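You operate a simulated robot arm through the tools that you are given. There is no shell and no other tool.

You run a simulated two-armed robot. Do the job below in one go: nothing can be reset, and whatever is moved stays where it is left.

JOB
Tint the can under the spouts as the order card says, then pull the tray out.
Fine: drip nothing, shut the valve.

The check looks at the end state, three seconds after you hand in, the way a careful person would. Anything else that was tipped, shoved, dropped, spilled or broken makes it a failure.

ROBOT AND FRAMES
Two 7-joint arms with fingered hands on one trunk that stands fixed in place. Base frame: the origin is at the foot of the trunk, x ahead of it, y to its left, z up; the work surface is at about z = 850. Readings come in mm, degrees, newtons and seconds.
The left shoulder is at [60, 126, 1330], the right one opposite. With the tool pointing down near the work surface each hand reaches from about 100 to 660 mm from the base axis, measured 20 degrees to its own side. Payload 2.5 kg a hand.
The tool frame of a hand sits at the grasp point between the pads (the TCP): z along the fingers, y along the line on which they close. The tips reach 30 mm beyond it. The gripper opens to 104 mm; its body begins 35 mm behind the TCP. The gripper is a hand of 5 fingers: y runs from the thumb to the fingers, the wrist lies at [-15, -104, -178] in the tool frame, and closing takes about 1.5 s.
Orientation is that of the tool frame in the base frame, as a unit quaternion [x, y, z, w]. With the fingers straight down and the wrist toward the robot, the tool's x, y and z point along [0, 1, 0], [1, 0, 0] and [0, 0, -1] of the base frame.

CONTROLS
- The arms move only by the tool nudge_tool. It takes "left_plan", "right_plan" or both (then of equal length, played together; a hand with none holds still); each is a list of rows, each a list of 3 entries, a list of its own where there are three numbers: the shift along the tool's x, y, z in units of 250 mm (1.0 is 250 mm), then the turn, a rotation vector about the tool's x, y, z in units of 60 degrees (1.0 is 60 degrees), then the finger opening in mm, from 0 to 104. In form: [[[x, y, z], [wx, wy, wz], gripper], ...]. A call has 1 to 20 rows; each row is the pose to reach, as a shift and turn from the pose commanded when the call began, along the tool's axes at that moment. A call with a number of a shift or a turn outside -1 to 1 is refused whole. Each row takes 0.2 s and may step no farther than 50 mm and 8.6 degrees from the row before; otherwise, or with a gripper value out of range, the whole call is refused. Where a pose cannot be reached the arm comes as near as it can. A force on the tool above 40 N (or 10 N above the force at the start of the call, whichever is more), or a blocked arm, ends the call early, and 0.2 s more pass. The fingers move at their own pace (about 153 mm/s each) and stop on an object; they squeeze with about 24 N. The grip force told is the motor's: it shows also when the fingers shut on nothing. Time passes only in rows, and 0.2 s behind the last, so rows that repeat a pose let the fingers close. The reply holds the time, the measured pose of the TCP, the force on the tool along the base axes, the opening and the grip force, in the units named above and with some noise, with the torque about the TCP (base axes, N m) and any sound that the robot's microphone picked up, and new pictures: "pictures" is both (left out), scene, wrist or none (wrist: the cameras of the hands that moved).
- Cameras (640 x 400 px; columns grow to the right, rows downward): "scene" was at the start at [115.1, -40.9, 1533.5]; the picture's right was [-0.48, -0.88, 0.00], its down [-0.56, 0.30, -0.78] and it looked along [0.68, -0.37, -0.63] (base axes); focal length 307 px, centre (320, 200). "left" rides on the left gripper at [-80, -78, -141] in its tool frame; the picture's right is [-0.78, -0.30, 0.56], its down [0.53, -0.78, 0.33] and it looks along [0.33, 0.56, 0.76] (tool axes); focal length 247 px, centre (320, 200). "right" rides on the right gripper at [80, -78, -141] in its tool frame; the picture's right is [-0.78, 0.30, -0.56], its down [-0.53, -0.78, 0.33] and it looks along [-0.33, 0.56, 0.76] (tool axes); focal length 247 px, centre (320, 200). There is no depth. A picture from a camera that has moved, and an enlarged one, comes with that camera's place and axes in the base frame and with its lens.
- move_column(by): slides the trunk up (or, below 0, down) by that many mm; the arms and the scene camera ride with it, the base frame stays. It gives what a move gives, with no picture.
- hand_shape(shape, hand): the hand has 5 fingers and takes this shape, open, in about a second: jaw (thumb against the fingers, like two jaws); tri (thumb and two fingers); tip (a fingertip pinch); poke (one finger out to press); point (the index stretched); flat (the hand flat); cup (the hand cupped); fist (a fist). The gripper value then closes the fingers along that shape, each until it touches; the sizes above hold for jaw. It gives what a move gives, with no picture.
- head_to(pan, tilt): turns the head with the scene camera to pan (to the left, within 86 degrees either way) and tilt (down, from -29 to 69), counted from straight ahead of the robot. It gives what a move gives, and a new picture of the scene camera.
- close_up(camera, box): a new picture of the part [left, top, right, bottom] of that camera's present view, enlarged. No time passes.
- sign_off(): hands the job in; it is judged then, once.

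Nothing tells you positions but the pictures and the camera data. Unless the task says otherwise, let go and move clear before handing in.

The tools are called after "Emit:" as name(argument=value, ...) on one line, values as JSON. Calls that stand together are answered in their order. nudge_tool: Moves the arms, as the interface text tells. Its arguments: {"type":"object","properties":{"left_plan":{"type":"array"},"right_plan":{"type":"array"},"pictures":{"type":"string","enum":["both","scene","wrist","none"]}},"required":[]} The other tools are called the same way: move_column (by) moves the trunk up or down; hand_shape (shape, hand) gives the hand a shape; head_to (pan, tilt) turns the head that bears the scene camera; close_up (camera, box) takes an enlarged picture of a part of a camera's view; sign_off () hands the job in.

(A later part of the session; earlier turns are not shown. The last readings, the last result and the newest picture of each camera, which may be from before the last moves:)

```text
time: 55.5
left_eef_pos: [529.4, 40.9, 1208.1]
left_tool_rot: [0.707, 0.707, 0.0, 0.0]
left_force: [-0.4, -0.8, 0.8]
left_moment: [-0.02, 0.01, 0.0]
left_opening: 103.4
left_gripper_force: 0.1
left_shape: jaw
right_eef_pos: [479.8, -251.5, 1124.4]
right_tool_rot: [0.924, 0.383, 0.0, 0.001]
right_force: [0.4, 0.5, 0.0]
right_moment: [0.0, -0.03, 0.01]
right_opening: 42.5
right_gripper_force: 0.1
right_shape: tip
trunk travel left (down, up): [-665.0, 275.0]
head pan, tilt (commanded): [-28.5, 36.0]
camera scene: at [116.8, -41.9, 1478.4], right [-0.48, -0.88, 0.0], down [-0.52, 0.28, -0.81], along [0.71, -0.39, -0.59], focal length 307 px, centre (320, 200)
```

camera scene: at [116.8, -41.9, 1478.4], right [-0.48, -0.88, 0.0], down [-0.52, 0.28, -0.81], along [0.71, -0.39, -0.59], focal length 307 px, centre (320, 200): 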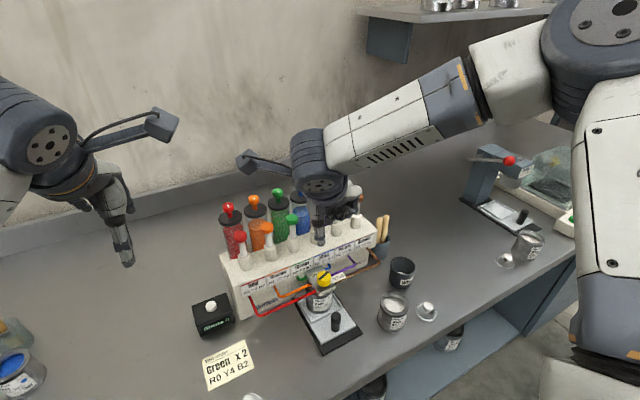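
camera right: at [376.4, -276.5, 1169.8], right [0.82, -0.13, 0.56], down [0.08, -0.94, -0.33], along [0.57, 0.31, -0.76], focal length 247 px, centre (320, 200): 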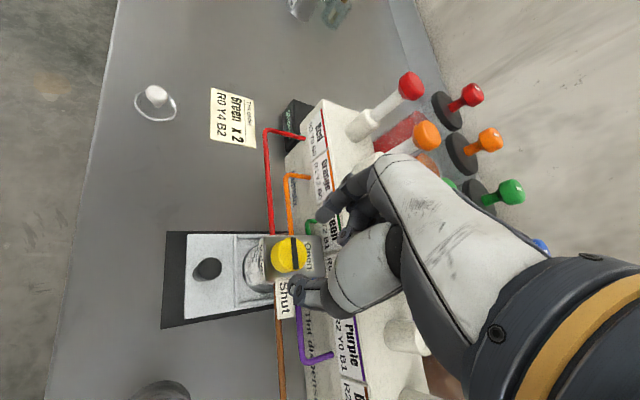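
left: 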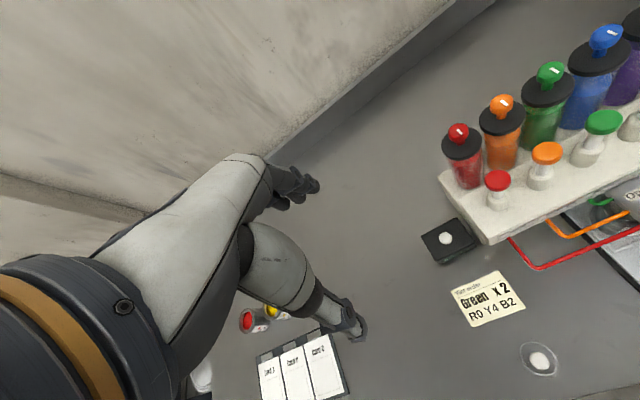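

The forearm stays in front of the machine. I'm lowering the trunk the last 90 mm to just above the knob.

Emit:
move_column(by=-90)

Emit:
close_up(camera="right", box=[240, 140, 400, 320])

Emit:
close_up(camera="scene", box=[270, 190, 370, 290])

Emit:
close_up(camera="left", box=[480, 60, 640, 220])

```text
time: 56.7
left_eef_pos: [529.9, 43.7, 1117.9]
left_tool_rot: [0.707, 0.707, 0.0, 0.0]
left_force: [-0.9, 0.6, -0.4]
left_moment: [-0.03, 0.06, 0.0]
left_opening: 103.8
left_gripper_force: 0.0
left_shape: jaw
right_eef_pos: [480.4, -250.6, 1035.3]
right_tool_rot: [0.924, 0.383, 0.001, 0.0]
right_force: [-0.4, 1.1, -0.1]
right_moment: [-0.01, -0.01, 0.0]
right_opening: 42.2
right_gripper_force: 0.0
right_shape: tip
trunk travel left (down, up): [-575.0, 365.0]
head pan, tilt (commanded): [-28.5, 36.0]
```

```text
2.22 times, centred on (320, 230) of right
camera zoom: at [481.6, -139.3, 1177.4], right [-0.34, -0.76, 0.56], down [-0.93, 0.17, -0.33], along [0.16, -0.63, -0.76], focal length 549 px, centre (320, 133)
```

zoom: 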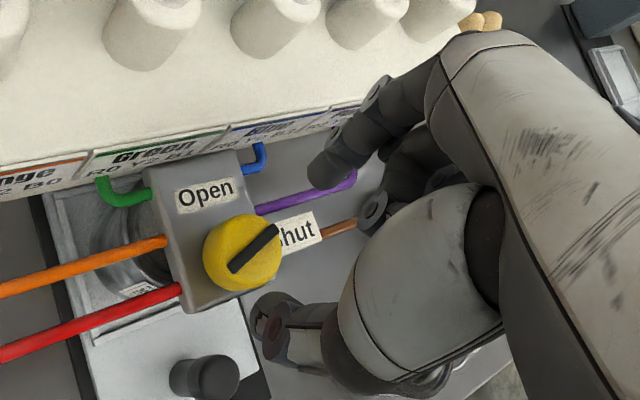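

```text
4.00 times, centred on (320, 240) of scene
camera zoom: at [116.7, -41.8, 1388.4], right [-0.48, -0.88, 0.0], down [-0.52, 0.28, -0.81], along [0.71, -0.39, -0.59], focal length 1228 px, centre (320, 40)
```

zoom: 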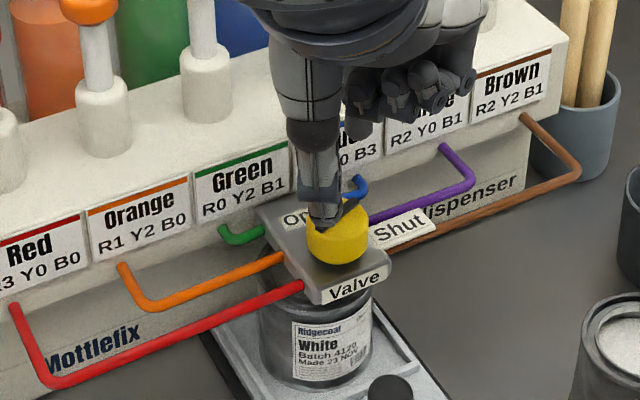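

```text
2.50 times, centred on (560, 140) of left
camera zoom: at [450.7, -36.9, 1259.0], right [-0.3, -0.78, -0.56], down [-0.78, 0.53, -0.33], along [0.56, 0.33, -0.76], focal length 617 px, centre (-280, 350)
```

zoom: 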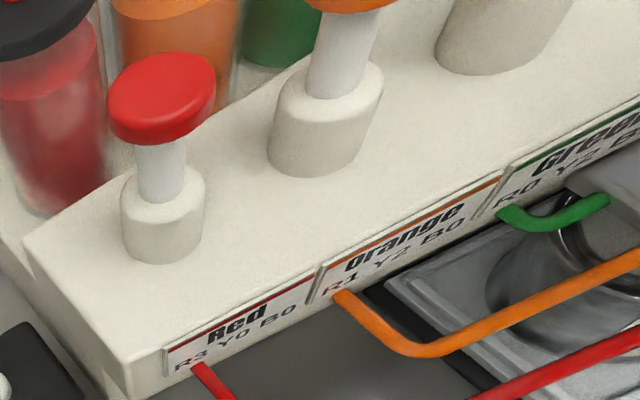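

The bar is now at about -72°, so about 72° remain. I'm fine-centring and descending around the knob at yaw -45°.

Emit:
nudge_tool(right_plan=[[[0.003, 0.007, 0.032], [0, 0, 0], 42], [[0.003, 0.007, 0.064], [0, 0, 0], 42], [[0.003, 0.007, 0.096], [0, 0, 0], 42], [[0.003, 0.007, 0.128], [0, 0, 0], 42], [[0.003, 0.007, 0.157], [0, 0, 0], 42], [[0.003, 0.007, 0.157], [0, 0, 0], 42]], pictures="none")

Emit:
close_up(camera="right", box=[240, 140, 400, 320])

Emit:
close_up(camera="scene", box=[290, 210, 370, 280])

```text
time: 58.1
left_eef_pos: [529.5, 42.1, 1117.3]
left_tool_rot: [0.707, 0.707, 0.0, 0.0]
left_force: [0.1, 0.0, -0.5]
left_moment: [-0.01, -0.02, 0.02]
left_opening: 103.7
left_gripper_force: 0.2
left_shape: jaw
right_eef_pos: [482.0, -252.7, 997.2]
right_tool_rot: [0.924, 0.383, -0.001, 0.0]
right_force: [-0.3, 0.1, 0.2]
right_moment: [0.01, 0.01, 0.01]
right_opening: 42.1
right_gripper_force: 0.0
right_shape: tip
trunk travel left (down, up): [-575.0, 365.0]
head pan, tilt (commanded): [-28.5, 36.0]
```

```text
2.22 times, centred on (320, 230) of right
camera zoom: at [483.1, -140.4, 1138.9], right [-0.34, -0.76, 0.56], down [-0.93, 0.17, -0.33], along [0.16, -0.63, -0.76], focal length 549 px, centre (320, 133)
```

zoom: 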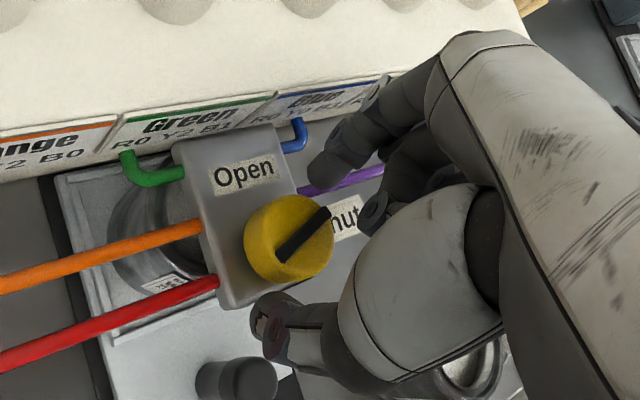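

```text
5.71 times, centred on (330, 245) of scene
camera zoom: at [116.8, -41.8, 1388.3], right [-0.48, -0.88, 0.0], down [-0.52, 0.28, -0.81], along [0.71, -0.39, -0.59], focal length 1754 px, centre (263, -57)
```

zoom: 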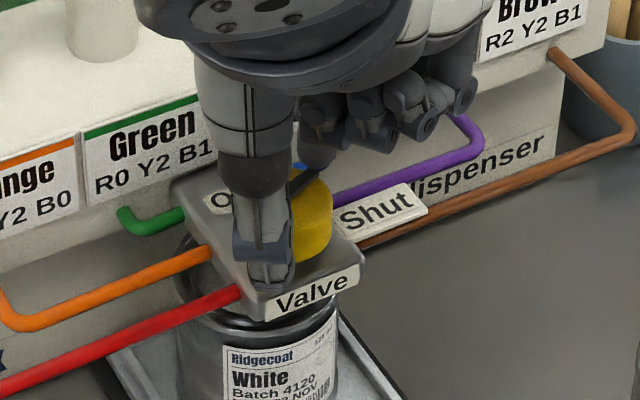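

It's well placed with no contact force. I'm closing on the knob, then turning counter-clockwise in one stroke.

Emit:
nudge_tool(right_plan=[[[0, 0, 0], [0, 0, 0], 34], [[0, 0, 0], [0, 0, 0], 28], [[0, 0, 0], [0, 0, 0], 20], [[0, 0, 0], [0, 0, 0], 10], [[0, 0, 0], [0, 0, 0], 10], [[0, 0, 0], [0, 0, 0], 10]], pictures="none")

Emit:
nudge_tool(right_plan=[[[0, 0, 0], [0, 0, -0.1], 10], [[0, 0, 0], [0, 0, -0.2], 10], [[0, 0, 0], [0, 0, -0.3], 10], [[0, 0, 0], [0, 0, -0.4], 10], [[0, 0, 0], [0, 0, -0.5], 10], [[0, 0, 0], [0, 0, -0.5], 10]], pictures="none")

Emit:
close_up(camera="right", box=[240, 140, 400, 320])

Emit:
close_up(camera="scene", box=[290, 210, 370, 280])

```text
time: 59.5
left_eef_pos: [529.5, 42.4, 1118.3]
left_tool_rot: [0.707, 0.707, 0.0, 0.0]
left_force: [0.2, -0.7, 0.1]
left_moment: [0.0, 0.0, -0.01]
left_opening: 103.8
left_gripper_force: 0.0
left_shape: jaw
right_eef_pos: [481.5, -252.2, 997.2]
right_tool_rot: [0.924, 0.384, 0.001, 0.001]
right_force: [-1.6, -0.3, -0.9]
right_moment: [0.0, 0.07, 0.0]
right_opening: 21.7
right_gripper_force: 24.1
right_shape: tip
trunk travel left (down, up): [-575.0, 365.0]
head pan, tilt (commanded): [-28.5, 36.0]
```

```text
time: 60.9
left_eef_pos: [530.6, 41.9, 1116.6]
left_tool_rot: [0.707, 0.707, 0.0, 0.0]
left_force: [-0.5, -0.1, -0.1]
left_moment: [-0.02, -0.02, -0.03]
left_opening: 103.6
left_gripper_force: 0.0
left_shape: jaw
right_eef_pos: [481.7, -251.9, 996.7]
right_tool_rot: [0.793, 0.609, 0.0, 0.001]
right_force: [1.6, -3.1, 2.3]
right_moment: [-0.08, -0.02, -0.03]
right_opening: 21.7
right_gripper_force: 23.4
right_shape: tip
trunk travel left (down, up): [-575.0, 365.0]
head pan, tilt (commanded): [-28.5, 36.0]
```

```text
2.22 times, centred on (320, 230) of right
camera zoom: at [427.2, -155.1, 1138.5], right [0.09, -0.83, 0.56], down [-0.89, -0.32, -0.33], along [0.45, -0.46, -0.76], focal length 549 px, centre (320, 133)
```

zoom: 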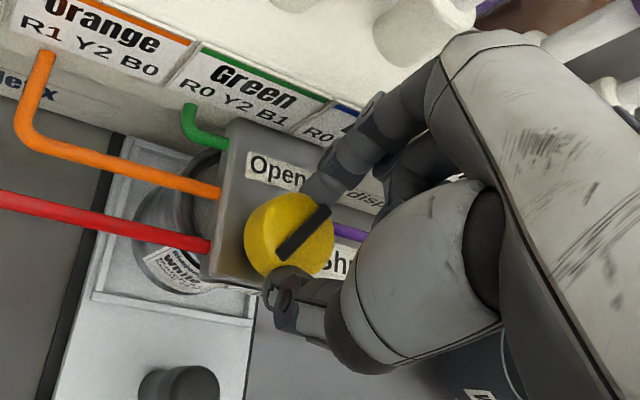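

```text
5.71 times, centred on (330, 245) of scene
camera zoom: at [116.9, -42.1, 1388.3], right [-0.48, -0.88, 0.0], down [-0.52, 0.28, -0.81], along [0.71, -0.39, -0.59], focal length 1754 px, centre (263, -57)
```

zoom: 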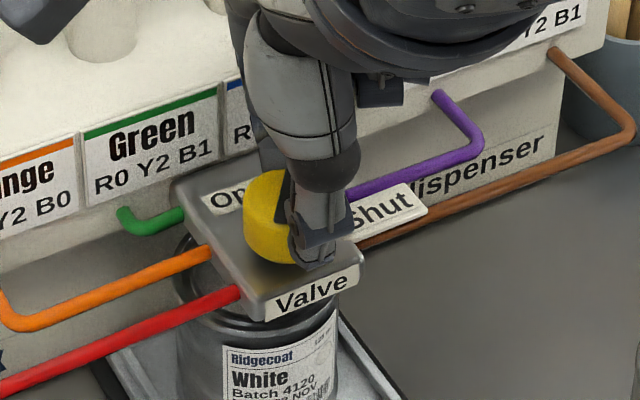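

The knob turns with the hand and the bar is at about -42° now. I'm continuing the remaining 42°.

Emit:
nudge_tool(right_plan=[[[0, 0, 0], [0, 0, -0.1], 10], [[0, 0, 0], [0, 0, -0.2], 10], [[0, 0, 0], [0, 0, -0.3], 10], [[0, 0, 0], [0, 0, -0.4], 10], [[0, 0, 0], [0, 0, -0.5], 10], [[0, 0, 0], [0, 0, -0.6], 10], [[0, 0, 0], [0, 0, -0.7], 10], [[0, 0, 0], [0, 0, -0.7], 10]], pictures="none")

Emit:
close_up(camera="right", box=[240, 140, 400, 320])

Emit:
close_up(camera="scene", box=[290, 210, 370, 280])

```text
time: 62.7
left_eef_pos: [529.8, 41.0, 1117.7]
left_tool_rot: [0.707, 0.707, -0.001, -0.001]
left_force: [0.0, 0.3, 0.0]
left_moment: [-0.01, 0.02, 0.04]
left_opening: 103.7
left_gripper_force: 0.1
left_shape: jaw
right_eef_pos: [482.8, -252.4, 995.9]
right_tool_rot: [0.523, 0.853, 0.002, 0.001]
right_force: [7.0, -6.1, 5.2]
right_moment: [-0.09, -0.25, -0.16]
right_opening: 22.1
right_gripper_force: 23.8
right_shape: tip
trunk travel left (down, up): [-575.0, 365.0]
head pan, tilt (commanded): [-28.5, 36.0]
```

```text
2.22 times, centred on (320, 230) of right
camera zoom: at [377.2, -216.5, 1138.0], right [0.62, -0.56, 0.56], down [-0.45, -0.83, -0.33], along [0.65, -0.04, -0.76], focal length 549 px, centre (320, 133)
```

zoom: 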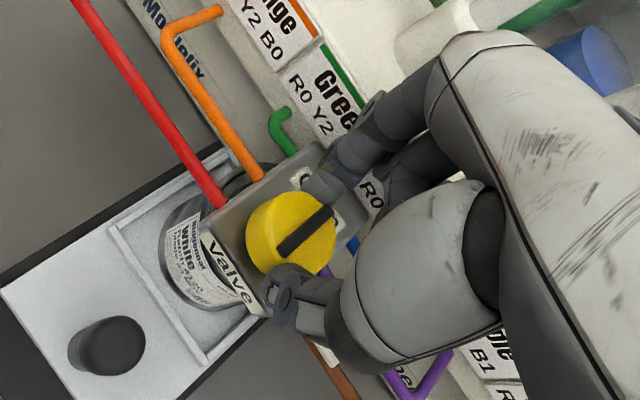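

```text
5.71 times, centred on (330, 245) of scene
camera zoom: at [117.3, -42.4, 1388.3], right [-0.48, -0.88, 0.0], down [-0.52, 0.28, -0.81], along [0.71, -0.39, -0.59], focal length 1754 px, centre (263, -57)
```

zoom: 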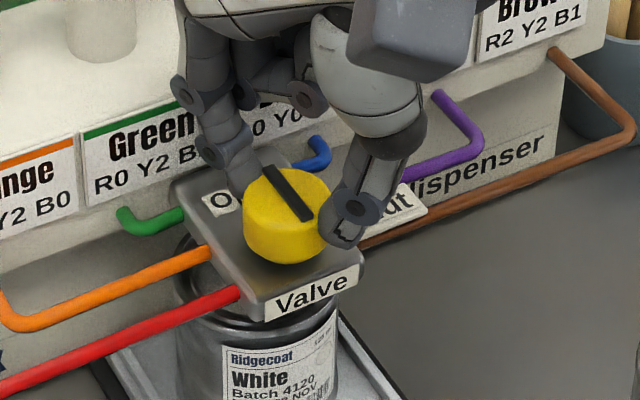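

The bar is at about -4° and almost aligned with "Open". I'll give it a few more degrees.

Emit:
nudge_tool(right_plan=[[[0, 0, 0], [0, 0, -0.04], 10], [[0, 0, 0], [0, 0, -0.08], 10], [[0, 0, 0], [0, 0, -0.08], 10]], pictures="none")

Emit:
close_up(camera="scene", box=[290, 210, 370, 280])

```text
time: 63.5
left_eef_pos: [530.2, 41.2, 1116.8]
left_tool_rot: [0.707, 0.707, -0.001, -0.001]
left_force: [1.1, -0.7, -0.6]
left_moment: [-0.02, -0.02, -0.01]
left_opening: 103.5
left_gripper_force: 0.1
left_shape: jaw
right_eef_pos: [483.7, -253.0, 997.1]
right_tool_rot: [0.486, 0.874, 0.001, 0.0]
right_force: [10.5, -10.3, 6.8]
right_moment: [-0.19, -0.31, -0.27]
right_opening: 22.4
right_gripper_force: 24.1
right_shape: tip
trunk travel left (down, up): [-575.0, 365.0]
head pan, tilt (commanded): [-28.5, 36.0]
```

```text
5.71 times, centred on (330, 245) of scene
camera zoom: at [117.5, -42.9, 1388.2], right [-0.48, -0.88, 0.0], down [-0.52, 0.28, -0.81], along [0.71, -0.39, -0.59], focal length 1754 px, centre (263, -57)
```

zoom: 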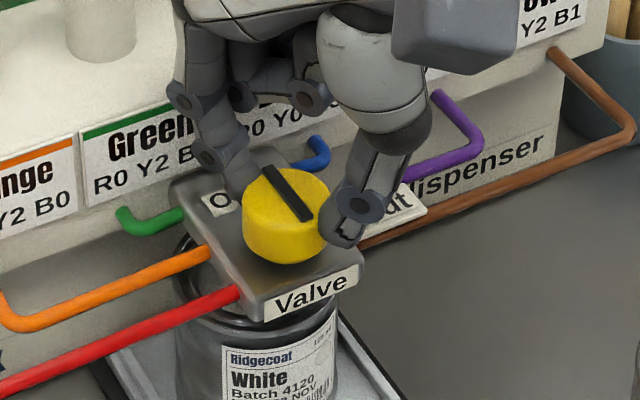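

The bar is against its stop at "Open". I'm releasing and raising with the trunk.

Emit:
nudge_tool(right_plan=[[[0, 0, 0], [0, 0, 0.03], 20], [[0, 0, 0], [0, 0, 0.05], 44], [[0, 0, 0], [0, 0, 0.05], 44], [[0, 0, 0], [0, 0, 0.05], 44], [[0, 0, 0], [0, 0, 0.05], 44]], pictures="none")

Emit:
close_up(camera="scene", box=[290, 210, 370, 280])

```text
time: 64.7
left_eef_pos: [528.6, 42.6, 1117.0]
left_tool_rot: [0.707, 0.707, 0.0, 0.0]
left_force: [-0.5, 0.4, -0.6]
left_moment: [0.0, -0.02, 0.04]
left_opening: 103.4
left_gripper_force: 0.0
left_shape: jaw
right_eef_pos: [482.5, -251.8, 996.7]
right_tool_rot: [0.508, 0.861, -0.001, 0.001]
right_force: [-1.0, -0.4, 0.3]
right_moment: [0.02, 0.0, 0.0]
right_opening: 43.5
right_gripper_force: 0.1
right_shape: tip
trunk travel left (down, up): [-575.0, 365.0]
head pan, tilt (commanded): [-28.5, 36.0]
```

```text
5.71 times, centred on (330, 245) of scene
camera zoom: at [116.8, -41.9, 1388.3], right [-0.48, -0.88, 0.0], down [-0.52, 0.28, -0.81], along [0.71, -0.39, -0.59], focal length 1754 px, centre (263, -57)
```

zoom: 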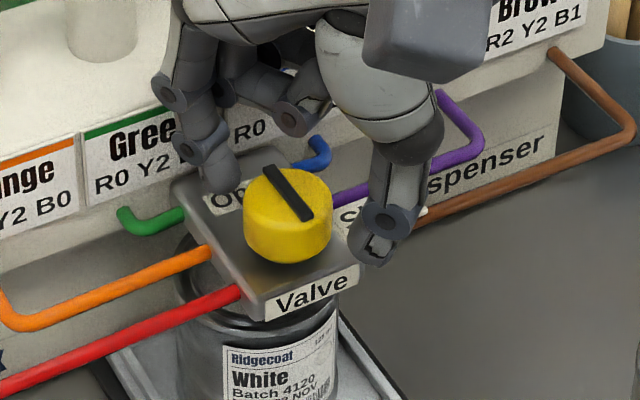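

The valve points to "Open" and the fingers are free. I'm raising the trunk 120 mm, then yawing to -30° for the pump.

Emit:
move_column(by=120)

Emit:
nudge_tool(right_plan=[[[0.02, -0.03, 0], [0, 0, 0.12], 44], [[0.04, -0.06, -0.02], [0, 0, 0.24], 44], [[0.06, -0.1, -0.04], [0, 0, 0.36], 44], [[0.08, -0.14, -0.06], [0, 0, 0.48], 44], [[0.08, -0.14, -0.08], [0, 0, 0.6], 44], [[0.08, -0.14, -0.1], [0, 0, 0.72], 44], [[0.08, -0.14, -0.12], [0, 0, 0.84], 44], [[0.08, -0.14, -0.14], [0, 0, 0.96], 44], [[0.08, -0.14, -0.14], [0, 0, 0.98], 44], [[0.08, -0.14, -0.14], [0, 0, 0.98], 44]], pictures="scene")

```text
time: 66.2
left_eef_pos: [530.4, 42.4, 1236.8]
left_tool_rot: [0.706, 0.708, 0.0, 0.0]
left_force: [0.0, 0.6, 0.3]
left_moment: [0.0, 0.02, 0.02]
left_opening: 103.6
left_gripper_force: 0.1
left_shape: jaw
right_eef_pos: [482.0, -251.5, 1115.8]
right_tool_rot: [0.509, 0.861, 0.0, 0.001]
right_force: [0.0, 0.3, -0.3]
right_moment: [0.01, -0.02, 0.01]
right_opening: 43.6
right_gripper_force: 0.2
right_shape: tip
trunk travel left (down, up): [-695.0, 245.0]
head pan, tilt (commanded): [-28.5, 36.0]
```

```text
time: 68.4
left_eef_pos: [529.7, 42.8, 1236.7]
left_tool_rot: [0.707, 0.707, 0.0, -0.001]
left_force: [-0.4, 0.1, 0.0]
left_moment: [0.0, 0.04, -0.02]
left_opening: 103.5
left_gripper_force: 0.1
left_shape: jaw
right_eef_pos: [441.5, -251.6, 1151.4]
right_tool_rot: [0.865, 0.501, 0.001, 0.001]
right_force: [0.5, -0.2, 0.6]
right_moment: [0.02, -0.01, 0.01]
right_opening: 43.9
right_gripper_force: 0.1
right_shape: tip
trunk travel left (down, up): [-695.0, 245.0]
head pan, tilt (commanded): [-28.5, 36.0]
camera scene: at [116.8, -41.8, 1508.3], right [-0.48, -0.88, 0.0], down [-0.52, 0.28, -0.81], along [0.71, -0.39, -0.59], focal length 307 px, centre (320, 200)
```

scene: 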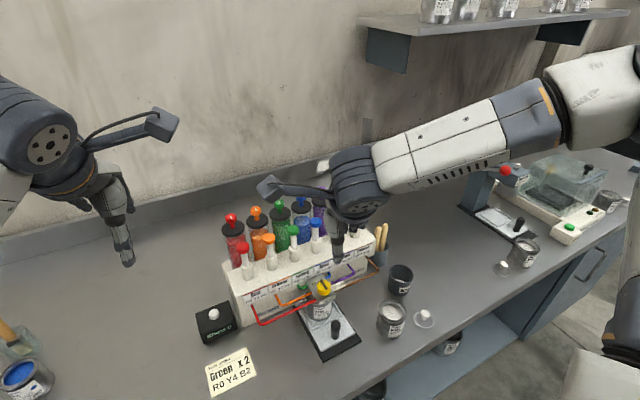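

The hand is clear at (441,-252,1151). I'm switching to the poke shape and checking where the fingertip is.

Emit:
hand_shape(shape="poke", hand="right")

Emit:
close_up(camera="right", box=[180, 80, 420, 320])

Emit:
close_up(camera="scene", box=[260, 170, 400, 290])

Emit:
close_up(camera="scene", box=[315, 220, 375, 280])

Emit:
close_up(camera="right", box=[290, 140, 390, 260])

```text
time: 69.3
left_eef_pos: [529.0, 41.6, 1237.6]
left_tool_rot: [0.707, 0.707, 0.001, 0.0]
left_force: [0.1, 0.2, -0.7]
left_moment: [0.0, 0.03, 0.02]
left_opening: 103.4
left_gripper_force: 0.2
left_shape: jaw
right_eef_pos: [441.7, -251.3, 1151.2]
right_tool_rot: [0.866, 0.501, 0.001, 0.0]
right_force: [-0.2, -0.6, 0.1]
right_moment: [-0.02, 0.03, 0.0]
right_opening: 0.1
right_gripper_force: 0.0
right_shape: poke
trunk travel left (down, up): [-695.0, 245.0]
head pan, tilt (commanded): [-28.5, 36.0]
```

```text
1.67 times, centred on (300, 200) of right
camera zoom: at [413.9, -143.3, 1293.0], right [-0.13, -0.82, 0.56], down [-0.94, -0.08, -0.33], along [0.32, -0.57, -0.76], focal length 412 px, centre (353, 200)
```

zoom: 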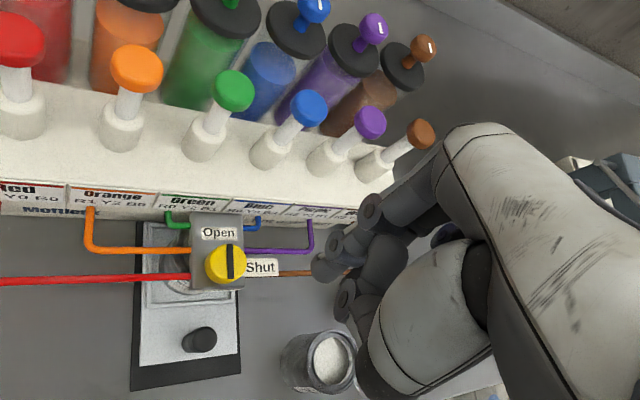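

```text
3.33 times, centred on (330, 230) of scene
camera zoom: at [116.8, -41.9, 1508.3], right [-0.48, -0.88, 0.0], down [-0.52, 0.28, -0.81], along [0.71, -0.39, -0.59], focal length 1023 px, centre (287, 100)
```

zoom: 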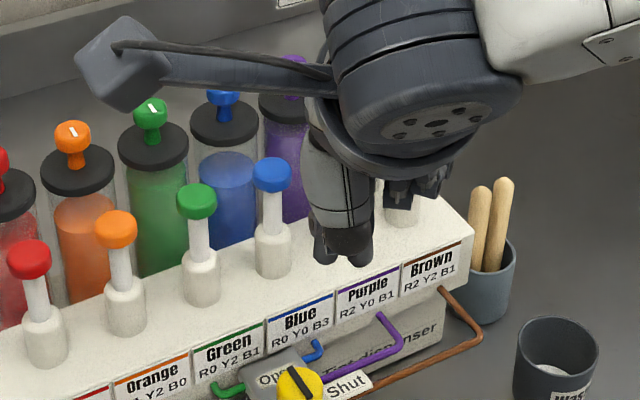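

```text
6.67 times, centred on (345, 250) of scene
camera zoom: at [116.8, -41.9, 1508.3], right [-0.48, -0.88, 0.0], down [-0.52, 0.28, -0.81], along [0.71, -0.39, -0.59], focal length 2046 px, centre (153, -133)
```

zoom: 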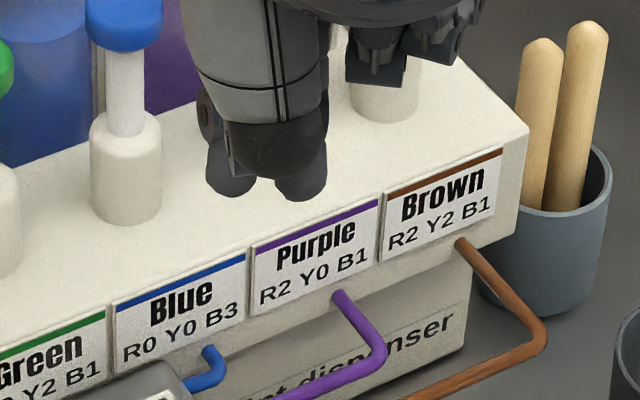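

```text
3.33 times, centred on (340, 200) of right
camera zoom: at [413.9, -143.3, 1293.0], right [-0.13, -0.82, 0.56], down [-0.94, -0.08, -0.33], along [0.32, -0.57, -0.76], focal length 823 px, centre (253, 200)
```

zoom: 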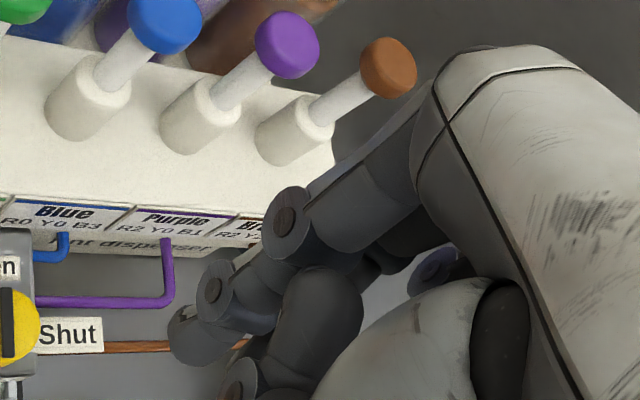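

The index tip triangulates to about (448,-245,1125), which is tool offset (9,2,27). The tucked thumb joint seems close by, so I'll look at it more closely.

Emit:
close_up(camera="right", box=[290, 210, 390, 300])

Emit:
close_up(camera="scene", box=[327, 225, 357, 250])

Emit:
close_up(camera="left", box=[440, 0, 640, 200])

```text
4.44 times, centred on (340, 255) of right
camera zoom: at [413.9, -143.3, 1293.0], right [-0.13, -0.82, 0.56], down [-0.94, -0.08, -0.33], along [0.32, -0.57, -0.76], focal length 1098 px, centre (231, -44)
```

zoom: 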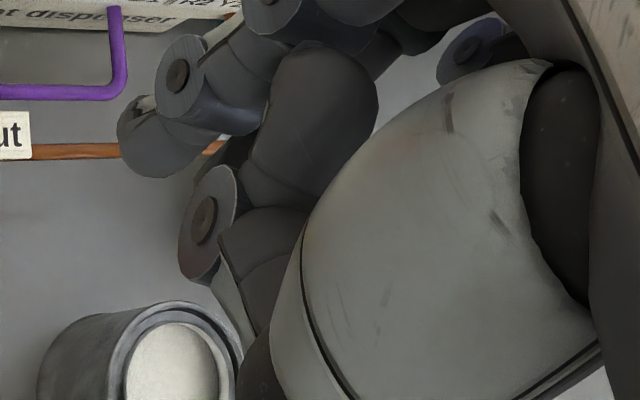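

```text
16.00 times, centred on (342, 238) of scene
camera zoom: at [116.8, -41.9, 1508.3], right [-0.48, -0.88, 0.0], down [-0.52, 0.28, -0.81], along [0.71, -0.39, -0.59], focal length 4911 px, centre (-32, -400)
```

zoom: 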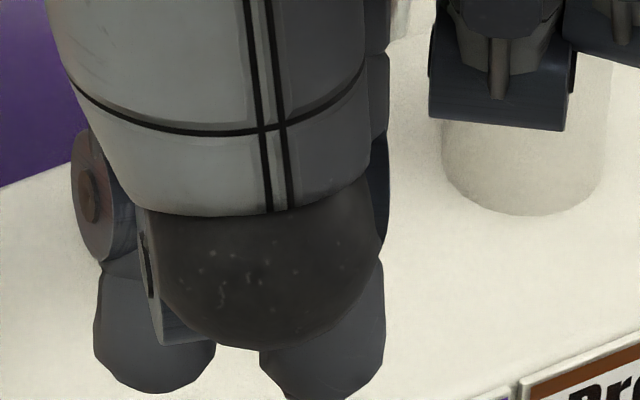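

```text
2.00 times, centred on (540, 100) of left
camera zoom: at [450.8, -36.9, 1378.9], right [-0.3, -0.78, -0.56], down [-0.78, 0.53, -0.33], along [0.56, 0.33, -0.76], focal length 494 px, centre (-120, 400)
```

zoom: 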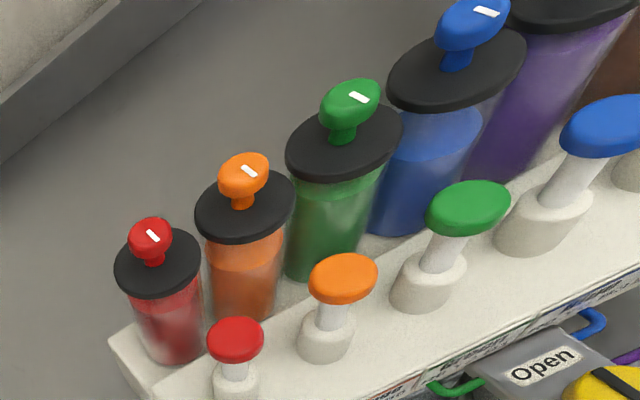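

Two contact points (the index tip at tool x≈+9 and another at about -10) sit at the same depth, so centring the TCP on the cap is robust. I'm moving above the green cap at (569,-223) and yawing to -35°.

Emit:
nudge_tool(right_plan=[[[0.06, 0.065, 0], [0, 0, 0.014], 0], [[0.12, 0.13, 0.01], [0, 0, 0.028], 0], [[0.18, 0.195, 0.02], [0, 0, 0.042], 0], [[0.24, 0.26, 0.03], [0, 0, 0.056], 0], [[0.3, 0.325, 0.045], [0, 0, 0.07], 0], [[0.354, 0.384, 0.06], [0, 0, 0.083], 0], [[0.354, 0.384, 0.06], [0, 0, 0.083], 0]], pictures="none")

Emit:
close_up(camera="right", box=[240, 140, 400, 320])

Emit:
close_up(camera="scene", box=[240, 160, 360, 260])

Emit:
close_up(camera="left", box=[520, 0, 640, 120])

```text
time: 70.9
left_eef_pos: [529.3, 41.8, 1236.8]
left_tool_rot: [0.707, 0.707, 0.0, 0.0]
left_force: [-0.5, -0.2, -0.1]
left_moment: [0.01, -0.02, 0.03]
left_opening: 103.8
left_gripper_force: 0.1
left_shape: jaw
right_eef_pos: [568.6, -222.2, 1136.0]
right_tool_rot: [0.886, 0.463, 0.0, -0.001]
right_force: [0.2, 1.2, 0.8]
right_moment: [0.02, 0.0, 0.0]
right_opening: 0.0
right_gripper_force: 0.1
right_shape: poke
trunk travel left (down, up): [-695.0, 245.0]
head pan, tilt (commanded): [-28.5, 36.0]
```

```text
2.22 times, centred on (320, 230) of right
camera zoom: at [550.4, -111.8, 1277.8], right [-0.2, -0.81, 0.56], down [-0.94, 0.01, -0.33], along [0.27, -0.59, -0.76], focal length 549 px, centre (320, 133)
```

zoom: 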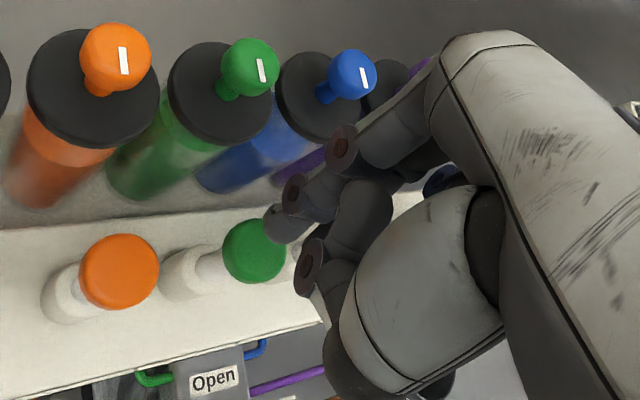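

```text
4.00 times, centred on (300, 210) of scene
camera zoom: at [116.5, -41.8, 1508.4], right [-0.48, -0.88, 0.0], down [-0.52, 0.28, -0.81], along [0.71, -0.39, -0.59], focal length 1228 px, centre (400, 160)
```

zoom: 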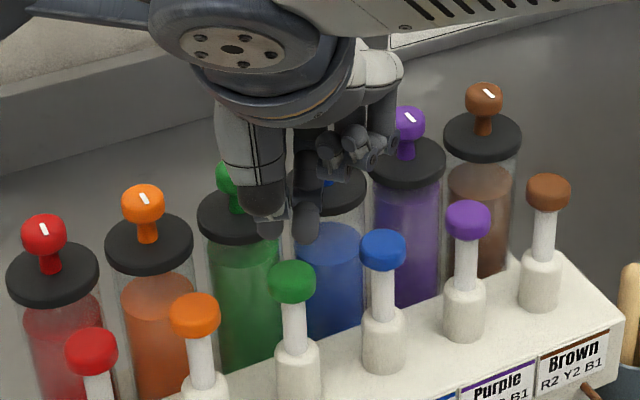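

```text
3.33 times, centred on (580, 60) of left
camera zoom: at [450.5, -36.9, 1379.0], right [-0.3, -0.78, -0.56], down [-0.78, 0.53, -0.33], along [0.56, 0.33, -0.76], focal length 823 px, centre (-547, 667)
```

zoom: 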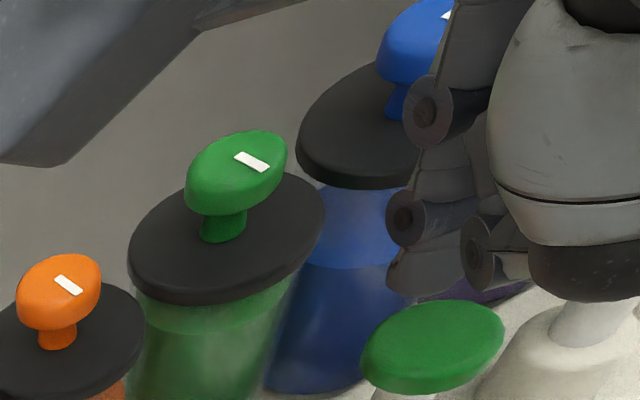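

The tip is right above the green cap. I'm descending to just above contact and checking.

Emit:
nudge_tool(right_plan=[[[0, 0, 0.03], [0, 0, 0], 0], [[0, 0, 0.06], [0, 0, 0], 0], [[0, 0, 0.085], [0, 0, 0], 0], [[0, 0, 0.085], [0, 0, 0], 0]], pictures="none")

Emit:
close_up(camera="left", box=[540, 10, 640, 110])

Emit:
close_up(camera="scene", box=[260, 190, 340, 260])

Emit:
close_up(camera="right", box=[260, 170, 360, 290])

```text
time: 71.9
left_eef_pos: [529.6, 43.2, 1237.7]
left_tool_rot: [0.707, 0.707, 0.0, 0.0]
left_force: [0.0, 0.5, -0.2]
left_moment: [-0.03, 0.02, 0.0]
left_opening: 103.4
left_gripper_force: 0.0
left_shape: jaw
right_eef_pos: [569.2, -220.2, 1116.1]
right_tool_rot: [0.886, 0.463, 0.0, 0.0]
right_force: [0.4, 0.4, 0.2]
right_moment: [-0.02, 0.01, 0.04]
right_opening: 0.0
right_gripper_force: 0.0
right_shape: poke
trunk travel left (down, up): [-695.0, 245.0]
head pan, tilt (commanded): [-28.5, 36.0]
```

```text
4.00 times, centred on (590, 60) of left
camera zoom: at [450.8, -36.9, 1378.9], right [-0.3, -0.78, -0.56], down [-0.78, 0.53, -0.33], along [0.56, 0.33, -0.76], focal length 988 px, centre (-760, 760)
```

zoom: 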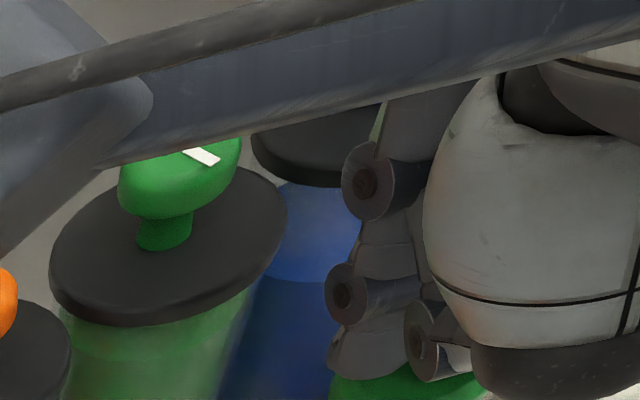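

```text
5.71 times, centred on (300, 225) of scene
camera zoom: at [116.8, -41.8, 1508.3], right [-0.48, -0.88, 0.0], down [-0.52, 0.28, -0.81], along [0.71, -0.39, -0.59], focal length 1754 px, centre (434, 57)
```

zoom: 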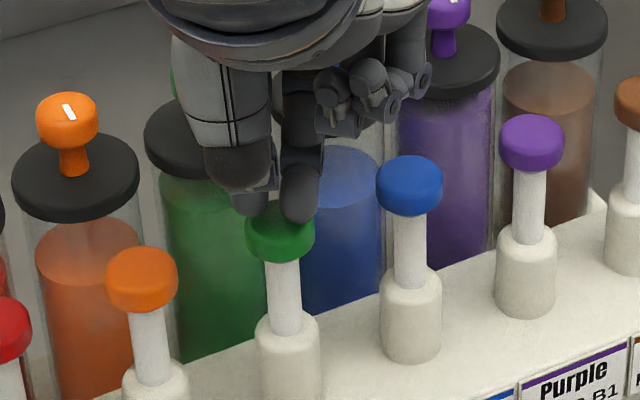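

```text
3.33 times, centred on (310, 230) of right
camera zoom: at [550.8, -111.1, 1256.8], right [-0.2, -0.81, 0.56], down [-0.94, 0.01, -0.33], along [0.27, -0.59, -0.76], focal length 823 px, centre (353, 100)
```

zoom: 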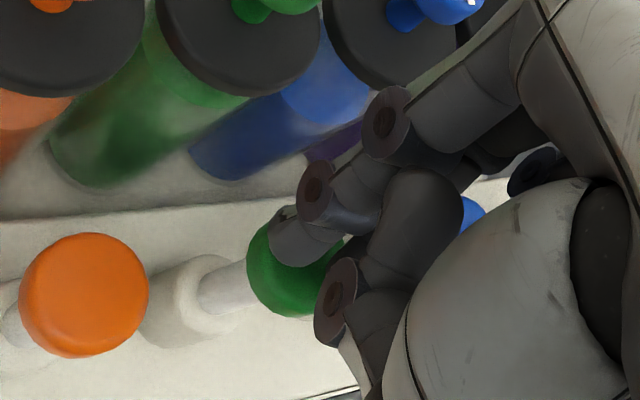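

Both points sit over the green cap with the neighbours clear. I'm pressing slowly, starting with a partial stroke to learn the force.

Emit:
nudge_tool(right_plan=[[[0, 0, 0.016], [0, 0, 0], 0], [[0, 0, 0.032], [0, 0, 0], 0], [[0, 0, 0.044], [0, 0, 0], 0], [[0, 0, 0.056], [0, 0, 0], 0], [[0, 0, 0.056], [0, 0, 0], 0]], pictures="none")

Emit:
close_up(camera="scene", box=[260, 190, 340, 260])

```text
time: 73.1
left_eef_pos: [529.2, 42.9, 1237.3]
left_tool_rot: [0.707, 0.707, 0.0, 0.0]
left_force: [0.0, 0.8, 0.0]
left_moment: [0.0, 0.0, 0.02]
left_opening: 103.5
left_gripper_force: 0.0
left_shape: jaw
right_eef_pos: [565.0, -223.7, 1101.7]
right_tool_rot: [0.886, 0.463, 0.001, 0.001]
right_force: [1.1, -0.1, 3.3]
right_moment: [0.02, -0.04, -0.01]
right_opening: 0.1
right_gripper_force: 0.0
right_shape: poke
right hand out of reach, approached as far as the arm can: row 4, 5
trunk travel left (down, up): [-695.0, 245.0]
head pan, tilt (commanded): [-28.5, 36.0]
```

```text
5.71 times, centred on (300, 225) of scene
camera zoom: at [116.6, -41.7, 1508.4], right [-0.48, -0.88, 0.0], down [-0.52, 0.28, -0.81], along [0.71, -0.39, -0.59], focal length 1754 px, centre (434, 57)
```

zoom: 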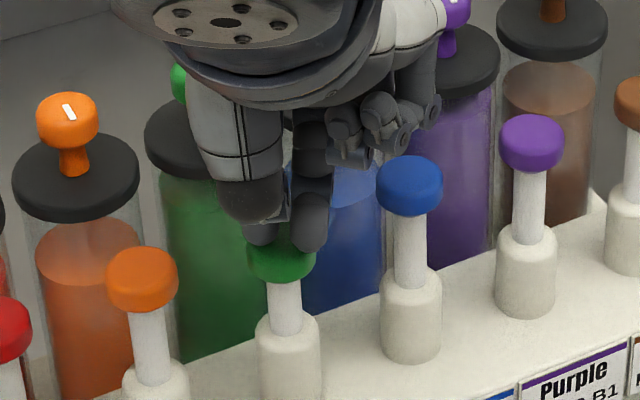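

The arm is at its reach limit with the pump partly pressed (3 N). I won't release mid-stroke; I'll continue the press by lowering the trunk in small steps.

Emit:
move_column(by=-7)

Emit:
close_up(camera="scene", box=[260, 190, 340, 260])

Emit:
close_up(camera="scene", box=[185, 290, 245, 345])

```text
time: 73.7
left_eef_pos: [529.2, 43.5, 1230.6]
left_tool_rot: [0.707, 0.707, 0.0, 0.0]
left_force: [0.0, 0.3, -0.7]
left_moment: [0.02, -0.01, -0.03]
left_opening: 103.7
left_gripper_force: 0.0
left_shape: jaw
right_eef_pos: [566.9, -222.9, 1095.6]
right_tool_rot: [0.886, 0.463, 0.001, 0.001]
right_force: [2.3, -0.8, 4.4]
right_moment: [-0.03, -0.06, 0.01]
right_opening: 0.0
right_gripper_force: 0.0
right_shape: poke
trunk travel left (down, up): [-688.0, 252.0]
head pan, tilt (commanded): [-28.5, 36.0]
```

```text
5.71 times, centred on (300, 225) of scene
camera zoom: at [116.4, -41.6, 1501.4], right [-0.48, -0.88, 0.0], down [-0.52, 0.28, -0.81], along [0.71, -0.39, -0.59], focal length 1754 px, centre (434, 57)
```

zoom: 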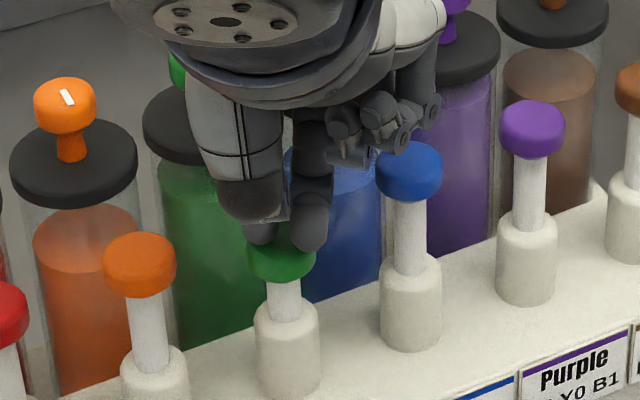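

```text
7.27 times, centred on (215, 318) of scene
camera zoom: at [116.4, -41.6, 1501.4], right [-0.48, -0.88, 0.0], down [-0.52, 0.28, -0.81], along [0.71, -0.39, -0.59], focal length 2232 px, centre (1084, -654)
```

zoom: 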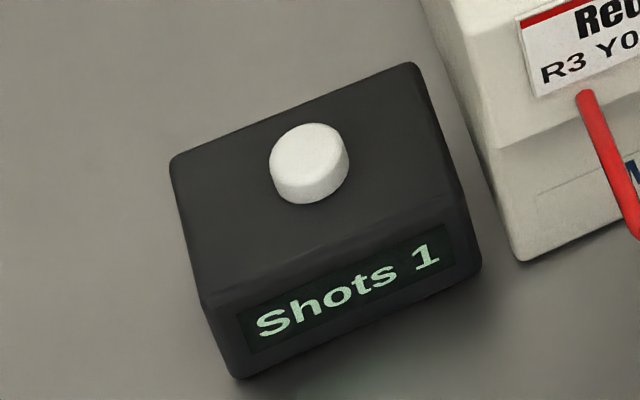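

The counter now reads "Shots 1". I'll finish the stroke gently to its bottom so the shot is complete.

Emit:
move_column(by=-5)

Emit:
close_up(camera="scene", box=[260, 190, 340, 260])

Emit:
close_up(camera="scene", box=[185, 290, 245, 345])

```text
time: 74.2
left_eef_pos: [528.9, 44.2, 1226.8]
left_tool_rot: [0.707, 0.707, 0.0, 0.0]
left_force: [0.1, 0.4, 0.2]
left_moment: [0.01, 0.02, 0.01]
left_opening: 103.4
left_gripper_force: 0.1
left_shape: jaw
right_eef_pos: [567.8, -223.4, 1092.2]
right_tool_rot: [0.886, 0.463, 0.003, 0.001]
right_force: [1.9, -1.5, 10.6]
right_moment: [-0.02, -0.1, -0.01]
right_opening: 0.0
right_gripper_force: 0.0
right_shape: poke
trunk travel left (down, up): [-683.0, 257.0]
head pan, tilt (commanded): [-28.5, 36.0]
```

```text
5.71 times, centred on (300, 225) of scene
camera zoom: at [116.0, -41.6, 1496.5], right [-0.48, -0.88, 0.0], down [-0.52, 0.28, -0.81], along [0.71, -0.39, -0.59], focal length 1754 px, centre (434, 57)
```

zoom: 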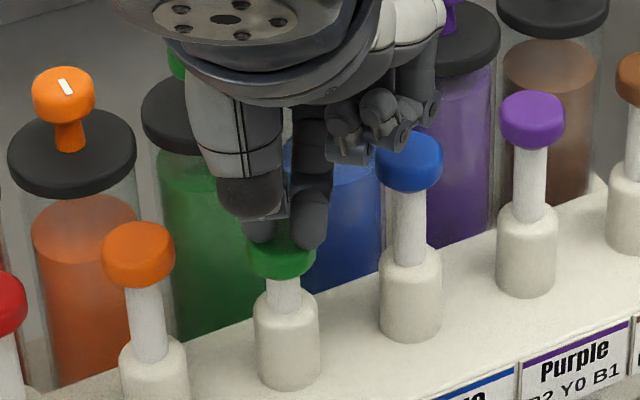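

```text
7.27 times, centred on (215, 318) of scene
camera zoom: at [116.0, -41.6, 1496.5], right [-0.48, -0.88, 0.0], down [-0.52, 0.28, -0.81], along [0.71, -0.39, -0.59], focal length 2232 px, centre (1084, -654)
```

zoom: 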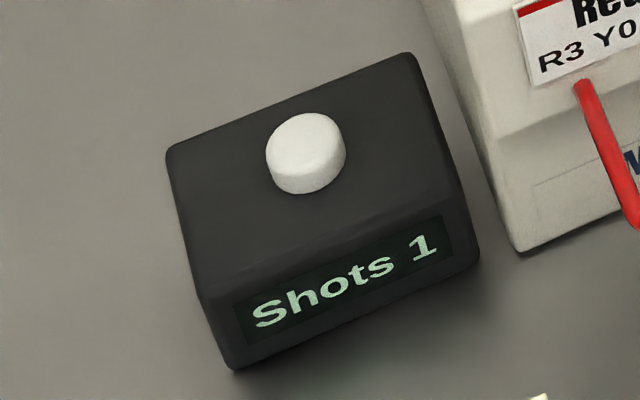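

The force rose to about 11 N, so the stroke is at its bottom and still counted as 1. I'm raising now to let the pump spring back fully.

Emit:
move_column(by=32)

Emit:
close_up(camera="scene", box=[260, 190, 340, 260])

Emit:
close_up(camera="scene", box=[185, 300, 245, 355])

Emit:
close_up(camera="scene", box=[290, 260, 360, 340])

```text
time: 75.0
left_eef_pos: [528.3, 44.7, 1257.8]
left_tool_rot: [0.707, 0.707, -0.001, 0.0]
left_force: [0.6, -0.4, 0.3]
left_moment: [0.02, 0.0, -0.04]
left_opening: 103.3
left_gripper_force: 0.0
left_shape: jaw
right_eef_pos: [565.9, -223.1, 1120.4]
right_tool_rot: [0.886, 0.463, 0.0, -0.002]
right_force: [1.0, 0.9, -0.1]
right_moment: [-0.04, 0.01, -0.01]
right_opening: 0.0
right_gripper_force: 0.1
right_shape: poke
trunk travel left (down, up): [-715.0, 225.0]
head pan, tilt (commanded): [-28.5, 36.0]
```

```text
5.71 times, centred on (300, 225) of scene
camera zoom: at [117.0, -41.9, 1528.3], right [-0.48, -0.88, 0.0], down [-0.52, 0.28, -0.81], along [0.71, -0.39, -0.59], focal length 1754 px, centre (434, 57)
```

zoom: 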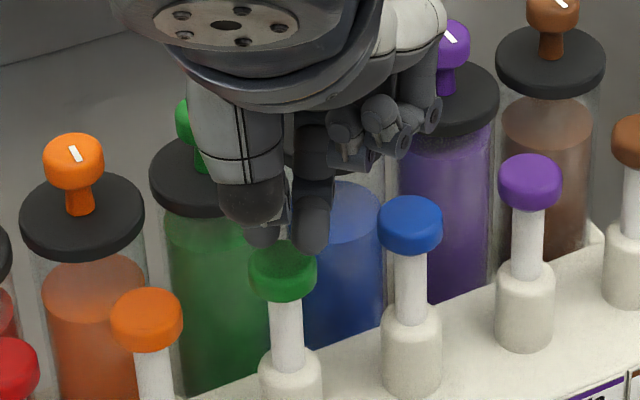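

```text
7.27 times, centred on (215, 328) of scene
camera zoom: at [117.0, -41.9, 1528.3], right [-0.48, -0.88, 0.0], down [-0.52, 0.28, -0.81], along [0.71, -0.39, -0.59], focal length 2232 px, centre (1084, -727)
```

zoom: 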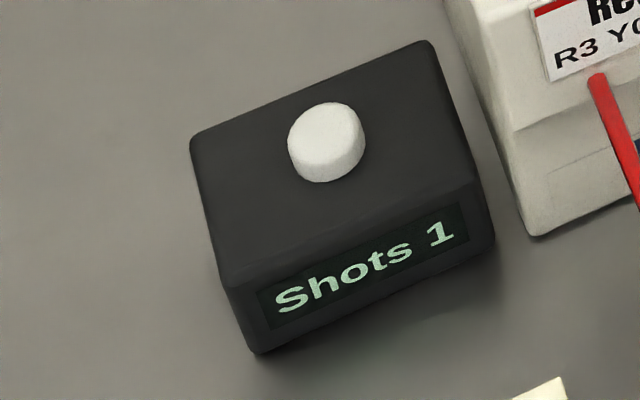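

```text
5.00 times, centred on (325, 300) of scene
camera zoom: at [117.0, -41.9, 1528.3], right [-0.48, -0.88, 0.0], down [-0.52, 0.28, -0.81], along [0.71, -0.39, -0.59], focal length 1535 px, centre (295, -300)
```

zoom: 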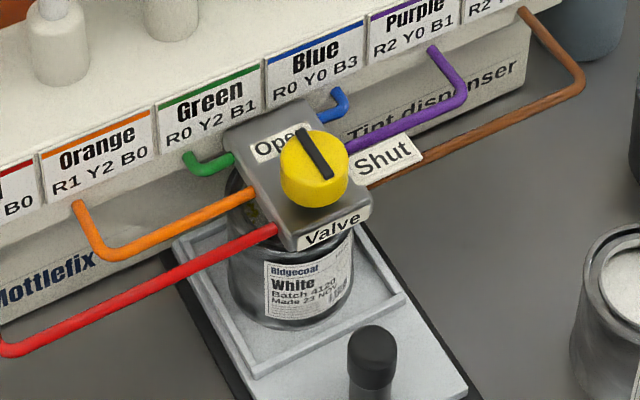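

The pump is back up and the count is 1. Now I'm pressing the second shot with the trunk.

Emit:
move_column(by=-25)

Emit:
close_up(camera="scene", box=[185, 290, 245, 345])

Emit:
close_up(camera="scene", box=[260, 190, 340, 260])

```text
time: 75.7
left_eef_pos: [529.6, 41.9, 1233.5]
left_tool_rot: [0.707, 0.707, -0.001, 0.0]
left_force: [0.7, 1.0, -0.3]
left_moment: [0.02, -0.01, -0.01]
left_opening: 103.4
left_gripper_force: 0.1
left_shape: jaw
right_eef_pos: [567.2, -223.7, 1098.2]
right_tool_rot: [0.886, 0.463, 0.003, -0.001]
right_force: [0.8, -1.5, 5.2]
right_moment: [-0.03, -0.02, 0.0]
right_opening: 0.0
right_gripper_force: 0.1
right_shape: poke
trunk travel left (down, up): [-690.0, 250.0]
head pan, tilt (commanded): [-28.5, 36.0]
```

```text
7.27 times, centred on (215, 318) of scene
camera zoom: at [116.3, -41.8, 1503.4], right [-0.48, -0.88, 0.0], down [-0.52, 0.28, -0.81], along [0.71, -0.39, -0.59], focal length 2232 px, centre (1084, -654)
```

zoom: 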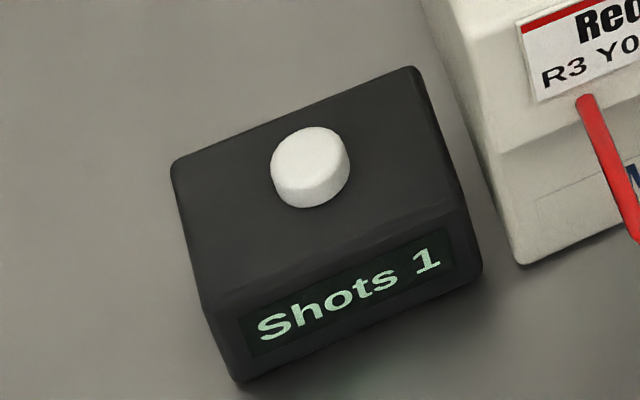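

```text
5.71 times, centred on (300, 225) of scene
camera zoom: at [116.3, -41.8, 1503.4], right [-0.48, -0.88, 0.0], down [-0.52, 0.28, -0.81], along [0.71, -0.39, -0.59], focal length 1754 px, centre (434, 57)
```

zoom: 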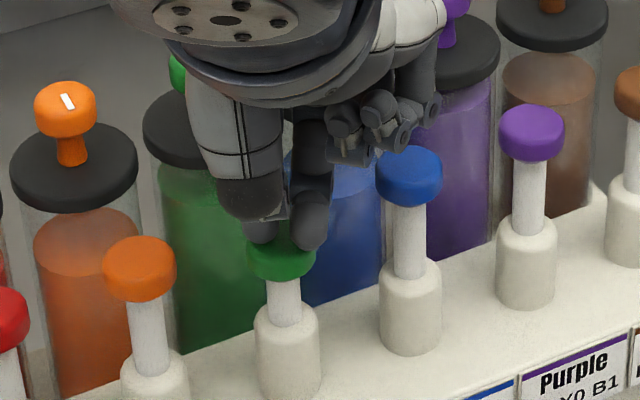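

Not yet at the trigger depth, so I'm continuing down.

Emit:
move_column(by=-4)

Emit:
close_up(camera="scene", box=[185, 290, 245, 345])

```text
time: 76.2
left_eef_pos: [529.7, 43.0, 1228.4]
left_tool_rot: [0.707, 0.707, 0.0, -0.001]
left_force: [-0.3, -0.3, 1.0]
left_moment: [0.0, 0.02, 0.02]
left_opening: 103.5
left_gripper_force: 0.0
left_shape: jaw
right_eef_pos: [566.4, -223.5, 1093.4]
right_tool_rot: [0.886, 0.463, 0.001, 0.0]
right_force: [1.8, -0.7, 5.2]
right_moment: [-0.04, -0.04, 0.0]
right_opening: 0.0
right_gripper_force: 0.0
right_shape: poke
trunk travel left (down, up): [-686.0, 254.0]
head pan, tilt (commanded): [-28.5, 36.0]
```

```text
7.27 times, centred on (215, 318) of scene
camera zoom: at [116.4, -41.8, 1499.4], right [-0.48, -0.88, 0.0], down [-0.52, 0.28, -0.81], along [0.71, -0.39, -0.59], focal length 2232 px, centre (1084, -654)
```

zoom: 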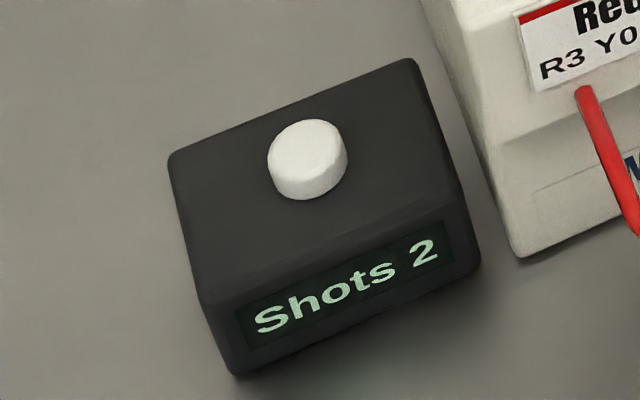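

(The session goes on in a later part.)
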